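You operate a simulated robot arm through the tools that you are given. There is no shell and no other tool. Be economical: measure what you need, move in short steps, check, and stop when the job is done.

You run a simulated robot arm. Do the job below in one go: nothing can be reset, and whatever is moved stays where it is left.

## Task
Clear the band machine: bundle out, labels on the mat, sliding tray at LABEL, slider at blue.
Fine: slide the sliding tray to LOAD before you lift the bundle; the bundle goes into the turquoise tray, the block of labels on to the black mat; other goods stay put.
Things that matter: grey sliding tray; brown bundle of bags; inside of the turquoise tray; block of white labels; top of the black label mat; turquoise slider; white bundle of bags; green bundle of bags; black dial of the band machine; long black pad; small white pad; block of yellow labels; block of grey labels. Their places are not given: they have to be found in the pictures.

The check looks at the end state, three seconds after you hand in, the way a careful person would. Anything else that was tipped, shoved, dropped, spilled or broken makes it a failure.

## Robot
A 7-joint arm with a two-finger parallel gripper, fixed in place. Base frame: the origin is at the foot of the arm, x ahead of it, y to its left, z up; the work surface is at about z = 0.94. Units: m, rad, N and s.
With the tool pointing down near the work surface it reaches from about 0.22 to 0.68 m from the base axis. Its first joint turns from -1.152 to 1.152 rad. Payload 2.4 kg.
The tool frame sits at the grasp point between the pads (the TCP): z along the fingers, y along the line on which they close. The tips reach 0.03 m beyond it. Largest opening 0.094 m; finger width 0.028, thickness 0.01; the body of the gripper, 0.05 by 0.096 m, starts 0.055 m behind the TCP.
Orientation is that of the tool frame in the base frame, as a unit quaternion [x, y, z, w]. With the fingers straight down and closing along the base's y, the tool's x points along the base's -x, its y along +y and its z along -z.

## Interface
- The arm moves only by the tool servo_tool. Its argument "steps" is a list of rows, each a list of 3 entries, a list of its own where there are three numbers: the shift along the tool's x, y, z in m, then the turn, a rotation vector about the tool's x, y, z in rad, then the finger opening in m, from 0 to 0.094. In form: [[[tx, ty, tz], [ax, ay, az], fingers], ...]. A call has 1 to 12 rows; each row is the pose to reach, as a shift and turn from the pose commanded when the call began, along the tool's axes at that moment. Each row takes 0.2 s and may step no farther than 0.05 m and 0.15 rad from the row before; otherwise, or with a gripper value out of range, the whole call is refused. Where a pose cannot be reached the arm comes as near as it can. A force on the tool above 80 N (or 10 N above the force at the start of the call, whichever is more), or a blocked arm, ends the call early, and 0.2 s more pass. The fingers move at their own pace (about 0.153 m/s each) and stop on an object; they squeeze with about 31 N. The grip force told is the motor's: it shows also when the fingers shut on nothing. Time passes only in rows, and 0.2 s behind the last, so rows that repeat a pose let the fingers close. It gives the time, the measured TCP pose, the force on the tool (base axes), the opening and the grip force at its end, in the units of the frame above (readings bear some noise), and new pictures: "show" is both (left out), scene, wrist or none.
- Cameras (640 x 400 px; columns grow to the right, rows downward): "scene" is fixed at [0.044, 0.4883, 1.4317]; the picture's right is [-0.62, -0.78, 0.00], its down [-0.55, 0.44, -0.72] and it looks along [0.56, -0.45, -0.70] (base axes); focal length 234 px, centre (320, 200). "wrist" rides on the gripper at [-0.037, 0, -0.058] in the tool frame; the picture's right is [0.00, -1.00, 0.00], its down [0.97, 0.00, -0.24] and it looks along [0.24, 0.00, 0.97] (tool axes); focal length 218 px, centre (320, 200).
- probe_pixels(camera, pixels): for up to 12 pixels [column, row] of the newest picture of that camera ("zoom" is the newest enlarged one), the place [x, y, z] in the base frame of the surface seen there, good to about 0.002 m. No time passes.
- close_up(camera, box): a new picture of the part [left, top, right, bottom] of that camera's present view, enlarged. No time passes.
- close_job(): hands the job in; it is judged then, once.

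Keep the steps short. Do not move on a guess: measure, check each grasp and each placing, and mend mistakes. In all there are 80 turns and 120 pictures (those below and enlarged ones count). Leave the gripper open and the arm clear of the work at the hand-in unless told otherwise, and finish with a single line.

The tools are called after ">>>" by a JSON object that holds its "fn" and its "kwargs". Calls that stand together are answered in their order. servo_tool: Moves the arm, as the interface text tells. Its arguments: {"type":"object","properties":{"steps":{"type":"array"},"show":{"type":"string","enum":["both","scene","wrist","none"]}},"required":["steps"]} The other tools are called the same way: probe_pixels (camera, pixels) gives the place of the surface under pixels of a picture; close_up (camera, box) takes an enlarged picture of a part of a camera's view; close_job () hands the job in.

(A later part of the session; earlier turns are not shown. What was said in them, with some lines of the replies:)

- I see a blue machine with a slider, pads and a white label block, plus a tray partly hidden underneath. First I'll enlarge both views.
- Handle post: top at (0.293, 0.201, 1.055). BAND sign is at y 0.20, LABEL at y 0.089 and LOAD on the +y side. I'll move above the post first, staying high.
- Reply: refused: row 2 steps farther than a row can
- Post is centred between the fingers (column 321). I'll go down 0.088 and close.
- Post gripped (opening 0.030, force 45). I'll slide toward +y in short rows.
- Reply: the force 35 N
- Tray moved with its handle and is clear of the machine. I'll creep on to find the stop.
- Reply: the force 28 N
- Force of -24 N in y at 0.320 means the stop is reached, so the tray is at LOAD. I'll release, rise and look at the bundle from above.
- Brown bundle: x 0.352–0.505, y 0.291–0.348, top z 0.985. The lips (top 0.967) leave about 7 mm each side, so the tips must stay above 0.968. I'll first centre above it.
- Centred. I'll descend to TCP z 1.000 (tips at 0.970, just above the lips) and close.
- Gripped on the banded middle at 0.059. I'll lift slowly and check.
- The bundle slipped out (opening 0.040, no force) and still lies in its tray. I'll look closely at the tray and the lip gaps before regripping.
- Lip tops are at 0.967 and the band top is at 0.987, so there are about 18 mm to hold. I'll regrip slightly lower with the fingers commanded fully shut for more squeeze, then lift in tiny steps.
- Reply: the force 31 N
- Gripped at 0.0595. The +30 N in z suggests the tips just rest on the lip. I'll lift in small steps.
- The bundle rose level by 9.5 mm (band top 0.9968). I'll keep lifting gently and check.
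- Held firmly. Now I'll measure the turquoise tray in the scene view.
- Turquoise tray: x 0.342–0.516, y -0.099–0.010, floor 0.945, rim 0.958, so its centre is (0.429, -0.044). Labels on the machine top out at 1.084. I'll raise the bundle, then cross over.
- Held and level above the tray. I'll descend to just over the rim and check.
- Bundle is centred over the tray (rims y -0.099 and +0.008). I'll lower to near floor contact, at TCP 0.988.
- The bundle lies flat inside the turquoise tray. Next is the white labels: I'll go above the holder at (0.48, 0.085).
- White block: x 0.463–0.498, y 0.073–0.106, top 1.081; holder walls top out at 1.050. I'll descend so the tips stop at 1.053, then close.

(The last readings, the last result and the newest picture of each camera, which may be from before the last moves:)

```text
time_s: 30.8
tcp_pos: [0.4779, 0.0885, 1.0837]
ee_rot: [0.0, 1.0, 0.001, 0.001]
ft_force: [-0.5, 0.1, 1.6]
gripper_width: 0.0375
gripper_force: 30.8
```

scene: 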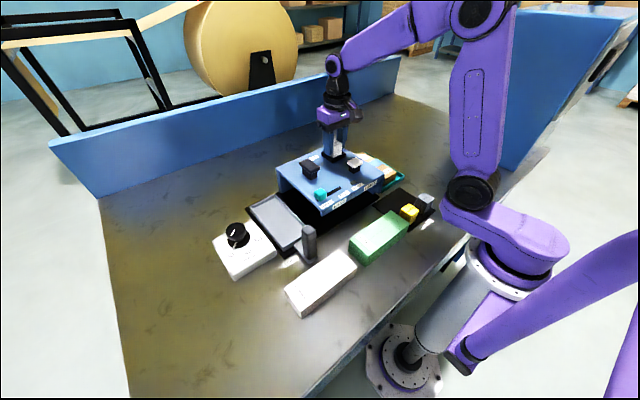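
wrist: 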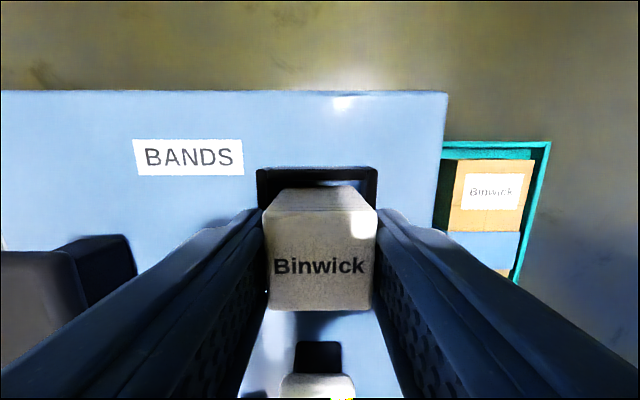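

Gripped at 0.0375. I'll lift straight up in slow rows.

>>> {"fn": "servo_tool", "kwargs": {"steps": [[[0, 0, -0.008], [0, 0, 0], 0.0], [[0, 0, -0.02], [0, 0, 0], 0.0], [[0, 0, -0.035], [0, 0, 0], 0.0], [[0, 0, -0.05], [0, 0, 0], 0.0], [[0, 0, -0.07], [0, 0, 0], 0.0], [[0, 0, -0.09], [0, 0, 0], 0.0], [[0, 0, -0.09], [0, 0, 0], 0.0]]}}

```text
time_s: 32.4
tcp_pos: [0.4781, 0.0873, 1.1751]
ee_rot: [0.0, 1.0, 0.0, -0.001]
ft_force: [0.3, 0.0, -0.4]
gripper_width: 0.0372
gripper_force: 30.8
```

scene: 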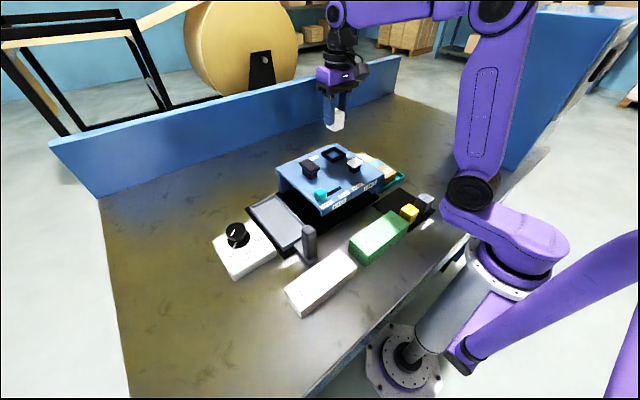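
wrist: 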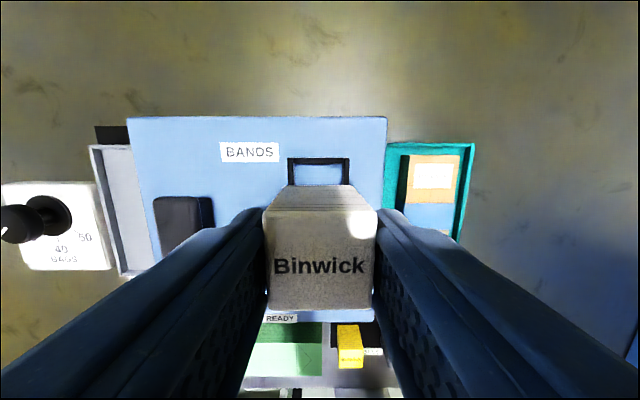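

Block held; its bottom is about 1.13, clear of everything. I'll travel to above the free rear half of the mat (0.288, -0.025).

>>> {"fn": "servo_tool", "kwargs": {"steps": [[[0.015, -0.01, 0], [0, 0, 0], 0.0], [[0.045, -0.03, 0], [0, 0, 0], 0.0], [[0.08, -0.05, 0], [0, 0, 0], 0.0], [[0.115, -0.07, 0], [0, 0, 0], 0.0], [[0.15, -0.09, 0], [0, 0, 0], 0.0], [[0.178, -0.105, 0], [0, 0, 0], 0.0], [[0.19, -0.112, 0], [0, 0, 0], 0.0], [[0.19, -0.112, 0], [0, 0, 0], 0.0]]}}

>>> {"fn": "close_up", "kwargs": {"camera": "scene", "box": [360, 160, 450, 240]}}

```text
time_s: 34.2
tcp_pos: [0.2871, -0.0231, 1.1749]
ee_rot: [0.0, 1.0, 0.0, 0.0]
ft_force: [-0.2, 0.1, -1.0]
gripper_width: 0.0374
gripper_force: 31.1
```

scene: 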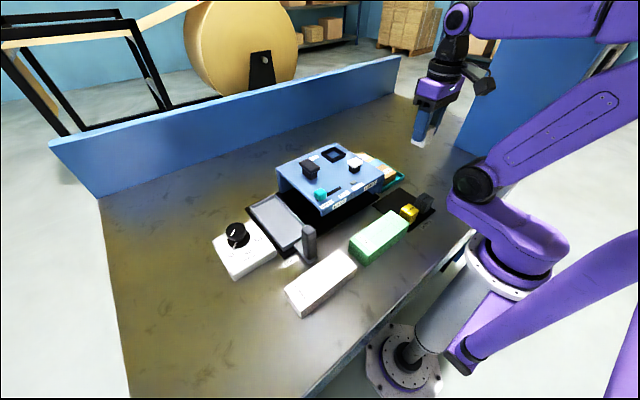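
wrist: 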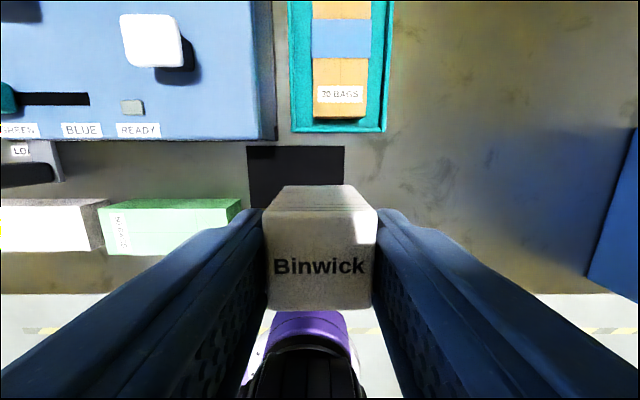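

```text
5.00 times, centred on (405, 200) of scene
```

zoom: 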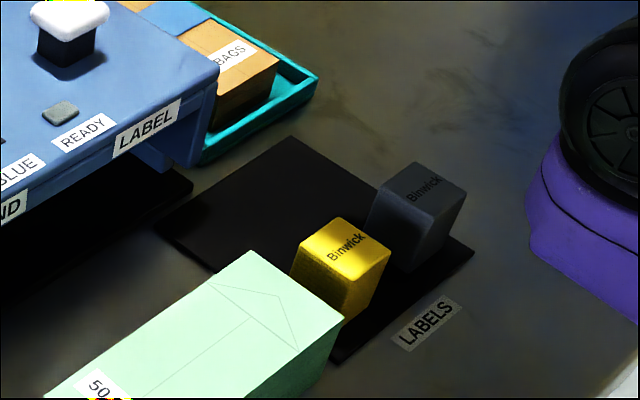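

>>> {"fn": "probe_pixels", "kwargs": {"camera": "zoom", "pixels": [[292, 140], [160, 230], [472, 250], [335, 358], [335, 220], [302, 245], [388, 255], [415, 165], [378, 195], [462, 195], [370, 225], [295, 270]]}}

>>> {"fn": "probe_pixels", "kwargs": {"camera": "wrist", "pixels": [[249, 148], [343, 148], [252, 205], [343, 185], [320, 150], [320, 290], [290, 180]]}}

```text
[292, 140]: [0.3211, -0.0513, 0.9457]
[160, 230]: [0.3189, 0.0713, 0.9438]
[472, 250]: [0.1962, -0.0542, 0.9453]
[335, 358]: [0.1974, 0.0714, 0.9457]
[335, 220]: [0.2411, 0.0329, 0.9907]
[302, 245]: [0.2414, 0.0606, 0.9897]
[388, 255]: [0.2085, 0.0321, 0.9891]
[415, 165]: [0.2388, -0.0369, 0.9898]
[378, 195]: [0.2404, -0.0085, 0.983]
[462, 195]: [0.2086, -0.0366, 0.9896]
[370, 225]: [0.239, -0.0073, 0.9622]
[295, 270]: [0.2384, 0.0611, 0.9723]
```

```text
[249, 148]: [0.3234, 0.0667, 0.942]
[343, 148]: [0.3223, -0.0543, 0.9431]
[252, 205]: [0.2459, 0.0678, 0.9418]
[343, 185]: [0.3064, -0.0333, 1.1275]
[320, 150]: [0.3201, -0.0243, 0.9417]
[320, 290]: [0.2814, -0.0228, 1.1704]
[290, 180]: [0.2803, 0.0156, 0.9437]
```

The mat spans x 0.197–0.321, y -0.053–0.071; yellow and grey end at x 0.242. The target spot x 0.271–0.306, y -0.041–-0.006 is free. I'll lower to just above the mat.

>>> {"fn": "servo_tool", "kwargs": {"steps": [[[0, 0, 0.02], [0, 0, 0], 0.0], [[0, 0, 0.05], [0, 0, 0], 0.0], [[0, 0, 0.08], [0, 0, 0], 0.0], [[0, 0, 0.11], [0, 0, 0], 0.0], [[0, 0, 0.14], [0, 0, 0], 0.0], [[0, 0, 0.16], [0, 0, 0], 0.0], [[0, 0, 0.172], [0, 0, 0], 0.0], [[0, 0, 0.177], [0, 0, 0], 0.0]]}}

```text
time_s: 36.0
tcp_pos: [0.2881, -0.0229, 0.9969]
ee_rot: [0.0, 1.0, 0.0, 0.001]
ft_force: [-1.0, -0.5, -1.1]
gripper_width: 0.0374
gripper_force: 30.8
```

scene: 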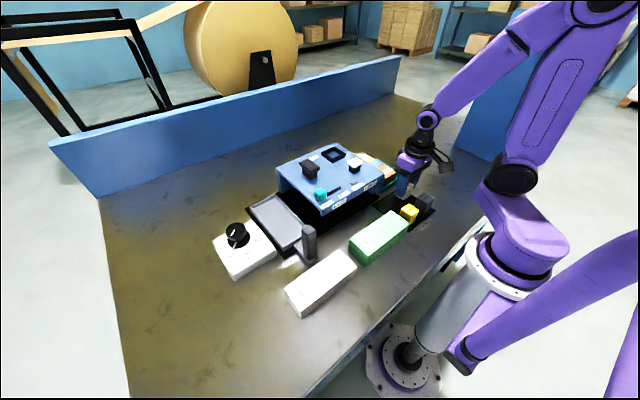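
wrist: 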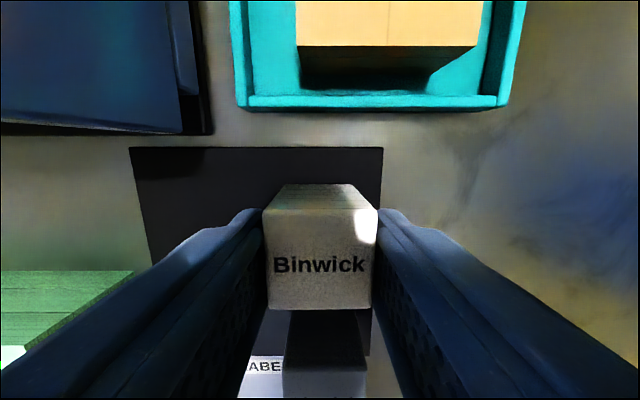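

Over the free mat, about 3 mm up. I'll touch down in 1 mm steps.

>>> {"fn": "servo_tool", "kwargs": {"steps": [[[0, 0, 0.001], [0, 0, 0], 0.0], [[0, 0, 0.002], [0, 0, 0], 0.0], [[0, 0, 0.003], [0, 0, 0], 0.0], [[0, 0, 0.0035], [0, 0, 0], 0.0]], "show": "none"}}

```text
time_s: 37.0
tcp_pos: [0.288, -0.0246, 0.9935]
ee_rot: [0.001, 1.0, 0.0, 0.001]
ft_force: [0.0, 0.5, 0.3]
gripper_width: 0.0375
gripper_force: 30.9
```

>>> {"fn": "servo_tool", "kwargs": {"steps": [[[0, 0, 0.001], [0, 0, 0], 0.0], [[0, 0, 0.001], [0, 0, 0], 0.0]], "show": "none"}}

```text
time_s: 37.6
tcp_pos: [0.2882, -0.0222, 0.9925]
ee_rot: [0.0, 1.0, 0.0, 0.0]
ft_force: [0.3, -0.4, 0.3]
gripper_width: 0.0377
gripper_force: 30.9
```

The weight reading has vanished and the height matches (bottom 0.945). I'll open and rise.

>>> {"fn": "servo_tool", "kwargs": {"steps": [[[0, 0, 0.0005], [0, 0, 0], 0.045], [[0, 0, 0.0005], [0, 0, 0], 0.06], [[0, 0, -0.02], [0, 0, 0], 0.06], [[0, 0, -0.06], [0, 0, 0], 0.06], [[0, 0, -0.1], [0, 0, 0], 0.06], [[0, 0, -0.14], [0, 0, 0], 0.06], [[0, 0, -0.18], [0, 0, 0], 0.06], [[-0.04, 0, -0.18], [0, 0, 0], 0.06], [[-0.04, 0, -0.18], [0, 0, 0], 0.06]]}}

>>> {"fn": "close_up", "kwargs": {"camera": "scene", "box": [340, 140, 450, 240]}}

```text
time_s: 39.6
tcp_pos: [0.3296, -0.0232, 1.1739]
ee_rot: [0.001, 1.0, 0.0, 0.001]
ft_force: [-0.6, 0.5, 0.0]
gripper_width: 0.0604
gripper_force: 0.1
```

scene: 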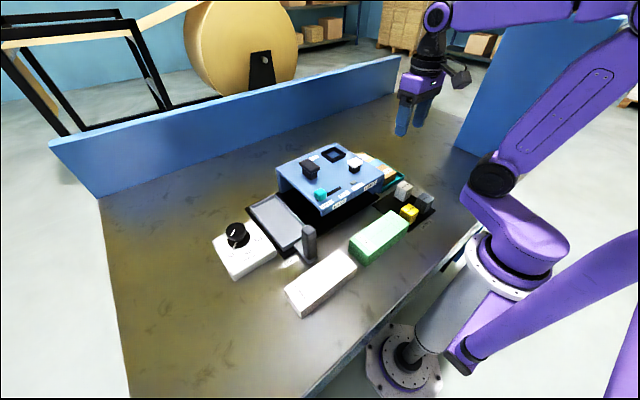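
wrist: 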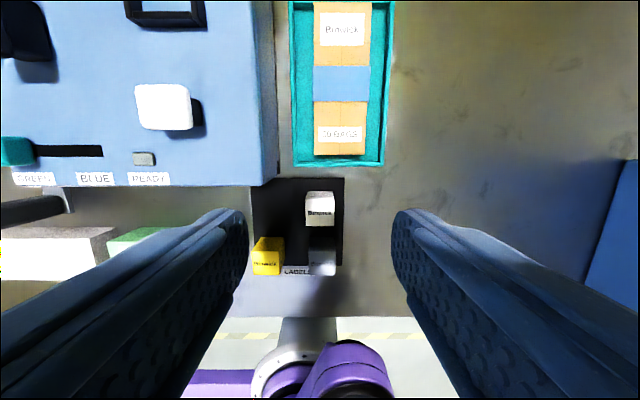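

```text
4.00 times, centred on (395, 190) of scene
```

zoom: 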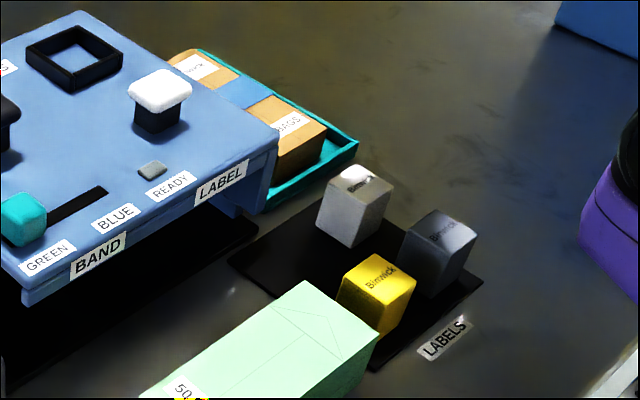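

White block stands upright on the mat and the others are untouched. Next I'll take the handle to LABEL, moving high to above the post at about (0.294, 0.32).

>>> {"fn": "servo_tool", "kwargs": {"steps": [[[0, 0.03, 0], [0, 0, 0], 0.06], [[0, 0.075, 0], [0, 0, 0], 0.06], [[0.0, 0.12, 0], [0, 0, 0], 0.06], [[0, 0.165, 0], [0, 0, 0], 0.06], [[0, 0.21, 0], [0, 0, 0], 0.06], [[0.01, 0.255, 0], [0, 0, 0], 0.06], [[0.02, 0.3, 0], [0, 0, 0], 0.06], [[0.036, 0.342, 0], [0, 0, 0], 0.06], [[0.036, 0.342, 0.04], [0, 0, 0], 0.06], [[0.036, 0.342, 0.04], [0, 0, 0], 0.06]], "show": "wrist"}}

```text
time_s: 41.8
tcp_pos: [0.2919, 0.3195, 1.1318]
ee_rot: [0.0, 1.0, 0.0, -0.001]
ft_force: [0.0, -0.4, 0.3]
gripper_width: 0.0597
gripper_force: 0.1
```

wrist: 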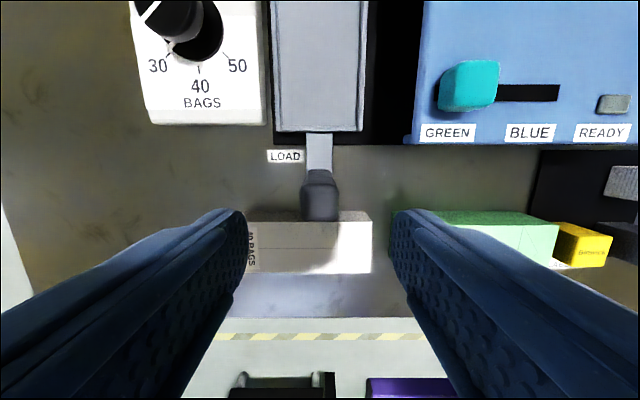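

Post is centred (column 319) and I have x 0.292. I'll descend 0.094 and close.

>>> {"fn": "servo_tool", "kwargs": {"steps": [[[-0.001, 0, 0.045], [0, 0, 0], 0.06], [[-0.001, 0, 0.08], [0, 0, 0], 0.06], [[-0.001, 0, 0.094], [0, 0, 0], 0.06], [[-0.001, 0, 0.094], [0, 0, 0], 0.035], [[-0.001, 0, 0.094], [0, 0, 0], 0.01], [[-0.001, 0, 0.094], [0, 0, 0], 0.01]], "show": "none"}}

```text
time_s: 43.2
tcp_pos: [0.2941, 0.3185, 1.037]
ee_rot: [0.0, 1.0, 0.0, 0.0]
ft_force: [-1.3, 1.7, -8.6]
gripper_width: 0.0305
gripper_force: 44.7
```

Gripped (0.0305). I'll slide toward -y, stopping well before LABEL first.

>>> {"fn": "servo_tool", "kwargs": {"steps": [[[0, -0.01, 0], [0, 0, 0], 0.01], [[0, -0.025, 0], [0, 0, 0], 0.01], [[0, -0.042, 0], [0, 0, 0], 0.01], [[0, -0.06, 0], [0, 0, 0], 0.01], [[0, -0.078, 0], [0, 0, 0], 0.01], [[0, -0.096, 0], [0, 0, 0], 0.01], [[0, -0.114, 0], [0, 0, 0], 0.01], [[0, -0.132, 0], [0, 0, 0], 0.01], [[0, -0.15, 0], [0, 0, 0], 0.01], [[0, -0.168, 0], [0, 0, 0], 0.01], [[0, -0.185, 0], [0, 0, 0], 0.01], [[0, -0.2, 0], [0, 0, 0], 0.01]]}}

```text
time_s: 45.8
tcp_pos: [0.2926, 0.1184, 1.0382]
ee_rot: [0.0, 1.0, -0.001, -0.001]
ft_force: [0.2, 0.2, -33.6]
gripper_width: 0.0304
gripper_force: 45.1
```

scene: 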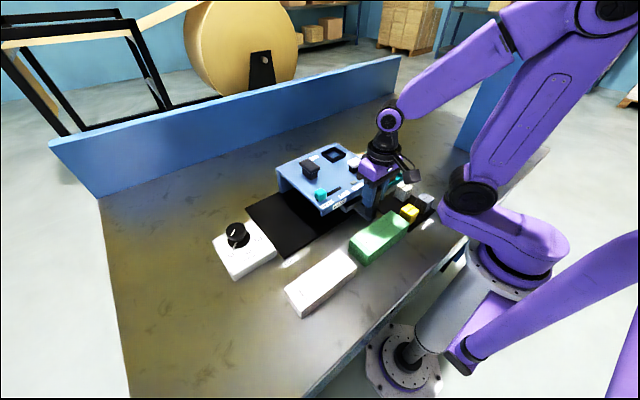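
wrist: 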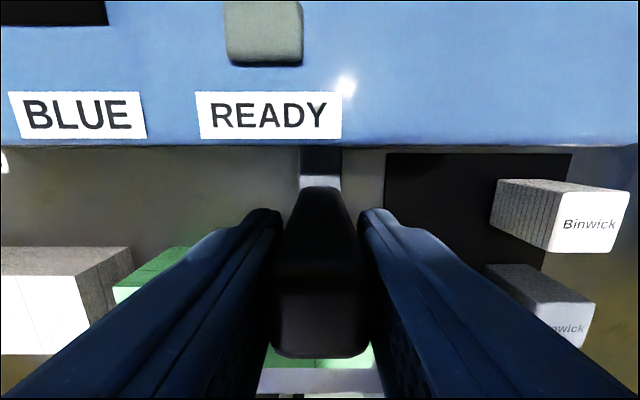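

>>> {"fn": "servo_tool", "kwargs": {"steps": [[[0, -0.008, 0], [0, 0, 0], 0.01], [[0, -0.016, 0], [0, 0, 0], 0.01], [[0, -0.023, 0], [0, 0, 0], 0.01], [[0, -0.028, 0], [0, 0, 0], 0.01], [[0, -0.03, 0], [0, 0, 0], 0.01]], "show": "wrist"}}

```text
time_s: 47.0
tcp_pos: [0.2935, 0.0901, 1.0378]
ee_rot: [0.0, 1.0, 0.001, -0.001]
ft_force: [4.6, 9.2, -43.6]
gripper_width: 0.0303
gripper_force: 44.7
```

wrist: 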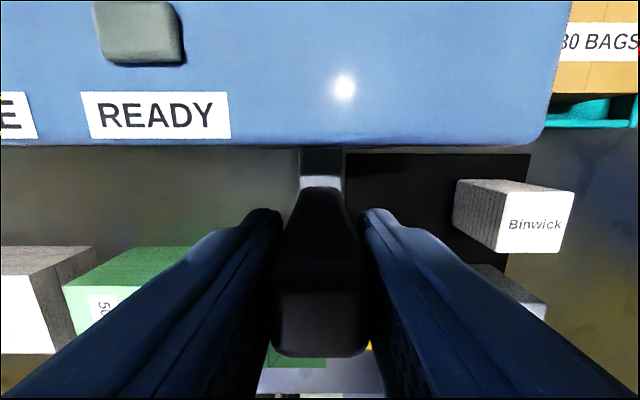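

Handle is at y 0.090 and the force of +9 N hints at the end stop. I'll nudge 3 mm more to confirm.

>>> {"fn": "servo_tool", "kwargs": {"steps": [[[0, -0.0015, 0], [0, 0, 0], 0.01], [[0, -0.003, 0], [0, 0, 0], 0.01], [[0, -0.003, 0], [0, 0, 0], 0.01]], "show": "none"}}

```text
time_s: 47.8
tcp_pos: [0.2935, 0.0891, 1.0384]
ee_rot: [-0.002, 1.0, 0.002, 0.001]
ft_force: [-6.4, 46.5, -40.8]
gripper_width: 0.0304
gripper_force: 45.1
```

Force rose to 46 N without motion, so it is at the stop, LABEL. I'll ease off the push, release and rise.

>>> {"fn": "servo_tool", "kwargs": {"steps": [[[0, 0.003, 0], [0, 0, 0], 0.01], [[0, 0.003, 0], [0, 0, 0], 0.045], [[0, 0.003, 0], [0, 0, 0], 0.06], [[0, 0.003, -0.03], [0, 0, 0], 0.06], [[0, 0.003, -0.07], [0, 0, 0], 0.06], [[0, 0.003, -0.11], [0, 0, 0], 0.06], [[-0.03, 0.04, -0.12], [0, 0, 0], 0.06], [[-0.05, 0.08, -0.12], [0, 0, 0], 0.06], [[-0.06, 0.11, -0.12], [0, 0, 0], 0.06], [[-0.06, 0.11, -0.12], [0, 0, 0], 0.06]]}}

>>> {"fn": "close_up", "kwargs": {"camera": "wrist", "box": [220, 130, 420, 255]}}

```text
time_s: 50.0
tcp_pos: [0.3543, 0.1964, 1.1583]
ee_rot: [-0.001, 1.0, -0.001, 0.0]
ft_force: [-0.6, -0.1, 0.5]
gripper_width: 0.0597
gripper_force: 0.0
```

scene: 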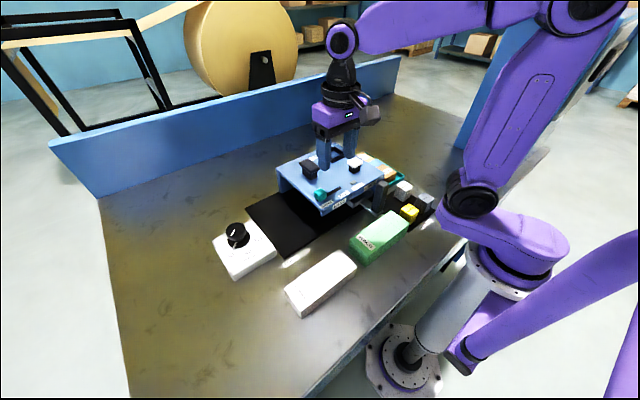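
wrist: 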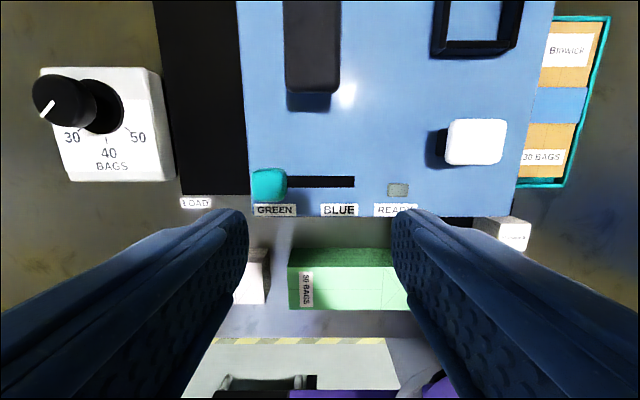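

```text
3.20 times, centred on (320, 192) of wrist
```

zoom: 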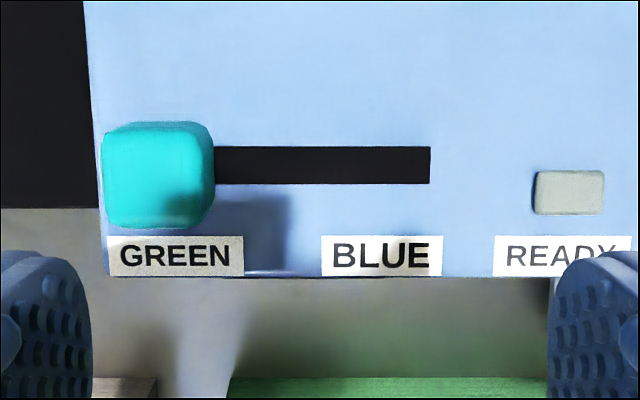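

>>> {"fn": "probe_pixels", "kwargs": {"camera": "zoom", "pixels": [[155, 175], [112, 175], [205, 165], [155, 135], [155, 215], [428, 165], [335, 258], [430, 258], [382, 258], [122, 256], [232, 256], [250, 165]]}}

```text
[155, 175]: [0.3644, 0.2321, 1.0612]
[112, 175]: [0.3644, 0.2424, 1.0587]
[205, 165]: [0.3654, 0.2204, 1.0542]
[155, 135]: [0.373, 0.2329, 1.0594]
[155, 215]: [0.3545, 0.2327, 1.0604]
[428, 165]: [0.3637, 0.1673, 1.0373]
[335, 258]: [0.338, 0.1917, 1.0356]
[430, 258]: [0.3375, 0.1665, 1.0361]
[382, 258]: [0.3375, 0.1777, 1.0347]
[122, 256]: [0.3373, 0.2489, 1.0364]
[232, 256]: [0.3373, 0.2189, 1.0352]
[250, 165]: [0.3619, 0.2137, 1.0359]
```

Slider knob: centre (0.364, 0.2325), top 1.061, surface 1.036. GREEN sign is at y 0.234 and BLUE at y 0.178. I'll go above the knob and down with tips at about 1.042, then close.

>>> {"fn": "servo_tool", "kwargs": {"steps": [[[-0.0095, 0.036, 0], [0, 0, 0], 0.05], [[-0.0095, 0.036, 0.03], [0, 0, 0], 0.05], [[-0.0095, 0.036, 0.06], [0, 0, 0], 0.05], [[-0.0095, 0.036, 0.08], [0, 0, 0], 0.05], [[-0.0095, 0.036, 0.087], [0, 0, 0], 0.05], [[-0.0095, 0.036, 0.087], [0, 0, 0], 0.05]], "show": "wrist"}}

```text
time_s: 51.4
tcp_pos: [0.3621, 0.2326, 1.0716]
ee_rot: [0.0, 1.0, 0.0, 0.0]
ft_force: [0.2, -0.3, -1.2]
gripper_width: 0.0499
gripper_force: 0.0
```

wrist: 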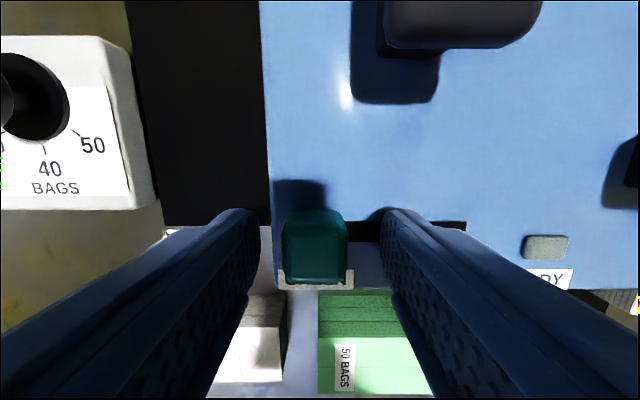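

Knob is between the fingers. Closing.

>>> {"fn": "servo_tool", "kwargs": {"steps": [[[0, 0.0005, 0], [0, 0, 0], 0.035], [[0, 0.0005, 0], [0, 0, 0], 0.02], [[0, 0.0005, 0], [0, 0, 0], 0.01], [[0, 0.0005, 0], [0, 0, 0], 0.01]], "show": "none"}}

>>> {"fn": "servo_tool", "kwargs": {"steps": [[[0, -0.008, 0], [0, 0, 0], 0.01], [[0, -0.018, 0], [0, 0, 0], 0.01], [[0, -0.028, 0], [0, 0, 0], 0.01], [[0, -0.038, 0], [0, 0, 0], 0.01], [[0, -0.046, 0], [0, 0, 0], 0.01], [[0, -0.052, 0], [0, 0, 0], 0.01], [[0, -0.0545, 0], [0, 0, 0], 0.01]], "show": "wrist"}}

```text
time_s: 52.4
tcp_pos: [0.3629, 0.2324, 1.073]
ee_rot: [0.0, 1.0, 0.001, 0.0]
ft_force: [-1.3, 2.4, -1.3]
gripper_width: 0.0231
gripper_force: 45.1
```

```text
time_s: 54.0
tcp_pos: [0.3616, 0.1789, 1.0717]
ee_rot: [0.0, 1.0, 0.0, 0.001]
ft_force: [3.6, 4.3, -15.8]
gripper_width: 0.0228
gripper_force: 44.6
```

wrist: 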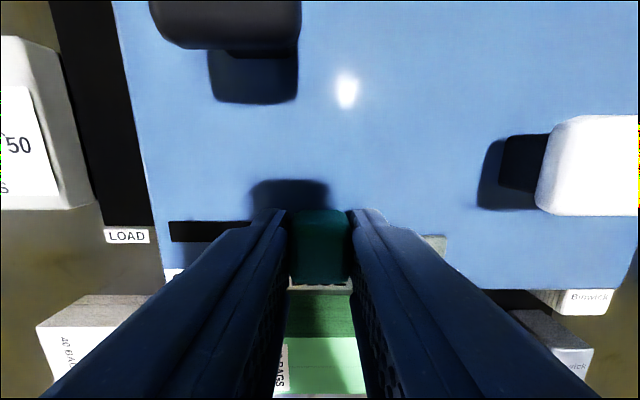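

Knob moved with the fingers to y 0.179. I'll nudge 2 mm more to feel the end stop.

>>> {"fn": "servo_tool", "kwargs": {"steps": [[[0, -0.001, 0], [0, 0, 0], 0.01], [[0, -0.002, 0], [0, 0, 0], 0.01], [[0, -0.002, 0], [0, 0, 0], 0.01]], "show": "none"}}

```text
time_s: 54.8
tcp_pos: [0.362, 0.1774, 1.0714]
ee_rot: [-0.001, 1.0, 0.002, -0.001]
ft_force: [-1.0, 21.1, -16.6]
gripper_width: 0.0231
gripper_force: 44.8
```

At the stop (21 N). I'll ease off, open modestly, rise and move clear.

>>> {"fn": "servo_tool", "kwargs": {"steps": [[[0, 0.0015, 0], [0, 0, 0], 0.01], [[0, 0.0015, 0], [0, 0, 0], 0.035], [[0, 0.0015, 0], [0, 0, 0], 0.038], [[0, 0.0015, -0.03], [0, 0, 0], 0.038], [[0, 0.0015, -0.07], [0, 0, 0], 0.06], [[0, 0.0015, -0.11], [0, 0, 0], 0.09], [[0, 0.0015, -0.16], [0, 0, 0], 0.09], [[-0.03, 0.0015, -0.19], [0, 0, 0], 0.09], [[-0.06, 0.0015, -0.19], [0, 0, 0], 0.09], [[-0.06, 0.0015, -0.19], [0, 0, 0], 0.09]]}}

>>> {"fn": "close_up", "kwargs": {"camera": "scene", "box": [200, 120, 460, 320]}}

>>> {"fn": "close_up", "kwargs": {"camera": "wrist", "box": [160, 60, 480, 300]}}

```text
time_s: 57.0
tcp_pos: [0.4237, 0.1752, 1.2626]
ee_rot: [0.001, 1.0, 0.0, -0.001]
ft_force: [0.7, 0.2, -0.5]
gripper_width: 0.09
gripper_force: 0.0
```

scene: 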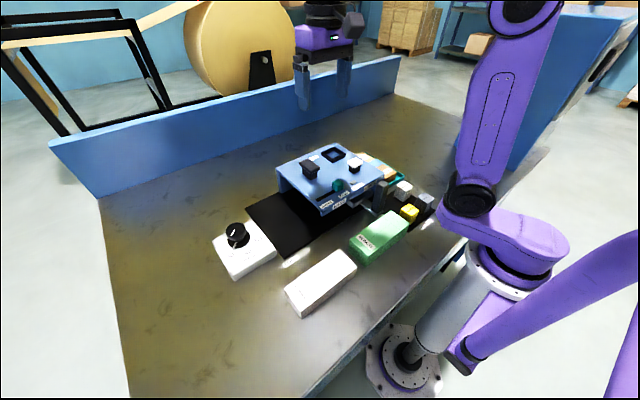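
wrist: 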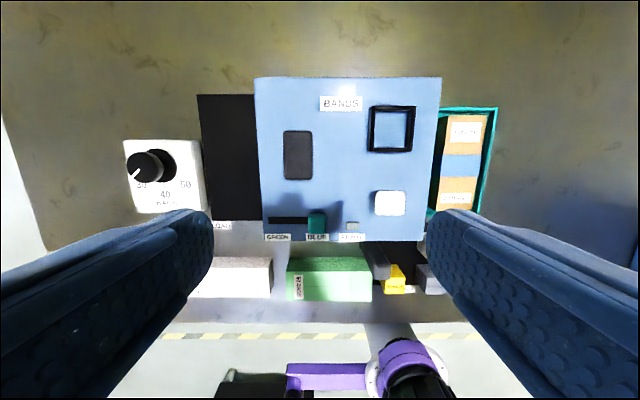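

```text
2.00 times, centred on (330, 220) of scene
```

zoom: 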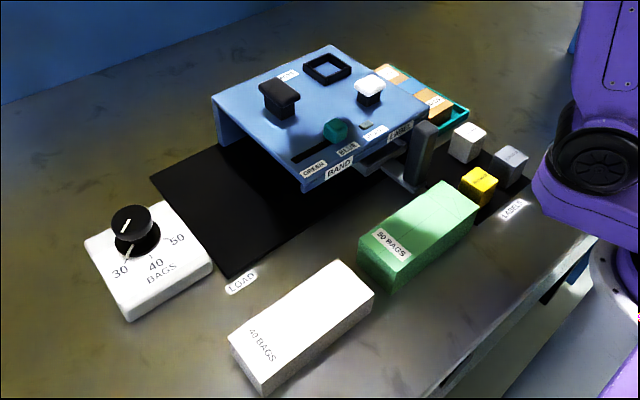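

```text
1.67 times, centred on (320, 180) of wrist
```

zoom: 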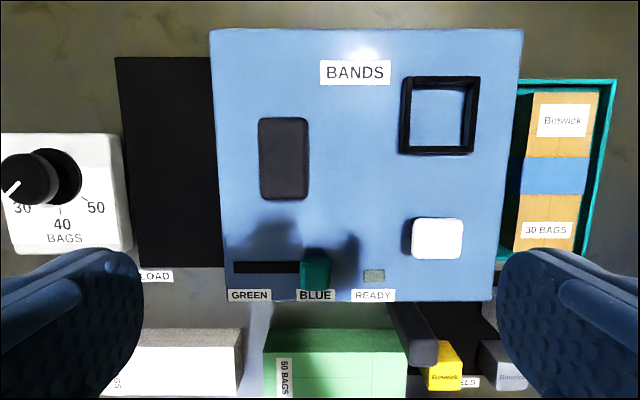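

Everything looks right. A last check of the handle, knob, bundle and label positions.

>>> {"fn": "probe_pixels", "kwargs": {"camera": "scene", "pixels": [[338, 183], [386, 184], [398, 184], [394, 192], [404, 200], [382, 162], [380, 165]]}}

>>> {"fn": "probe_pixels", "kwargs": {"camera": "zoom", "pixels": [[315, 268], [425, 345], [563, 176], [565, 210], [530, 210]]}}

```text
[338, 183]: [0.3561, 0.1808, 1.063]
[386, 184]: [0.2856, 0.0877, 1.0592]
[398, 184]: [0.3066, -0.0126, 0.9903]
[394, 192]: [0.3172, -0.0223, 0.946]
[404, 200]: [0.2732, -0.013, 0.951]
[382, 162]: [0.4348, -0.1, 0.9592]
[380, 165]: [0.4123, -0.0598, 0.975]
```

```text
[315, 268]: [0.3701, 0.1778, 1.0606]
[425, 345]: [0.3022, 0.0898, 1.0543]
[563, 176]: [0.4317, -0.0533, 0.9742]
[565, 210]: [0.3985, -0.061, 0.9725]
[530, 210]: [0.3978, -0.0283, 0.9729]
```

The handle is at y 0.089 (LABEL), the knob at 0.178 (BLUE), and the bundle and labels are flat in their places. The gripper is open and clear, so I'll hand in.

>>> {"fn": "close_job", "kwargs": {}}

```text
The job is handed in.
```

The band machine is cleared and handed in: the brown bundle is in the turquoise tray, the white labels are on the black mat, the sliding tray is at LABEL and the slider is at blue; the bundle slipped from the grip once, falling back into the sliding tray, before the second lift held.
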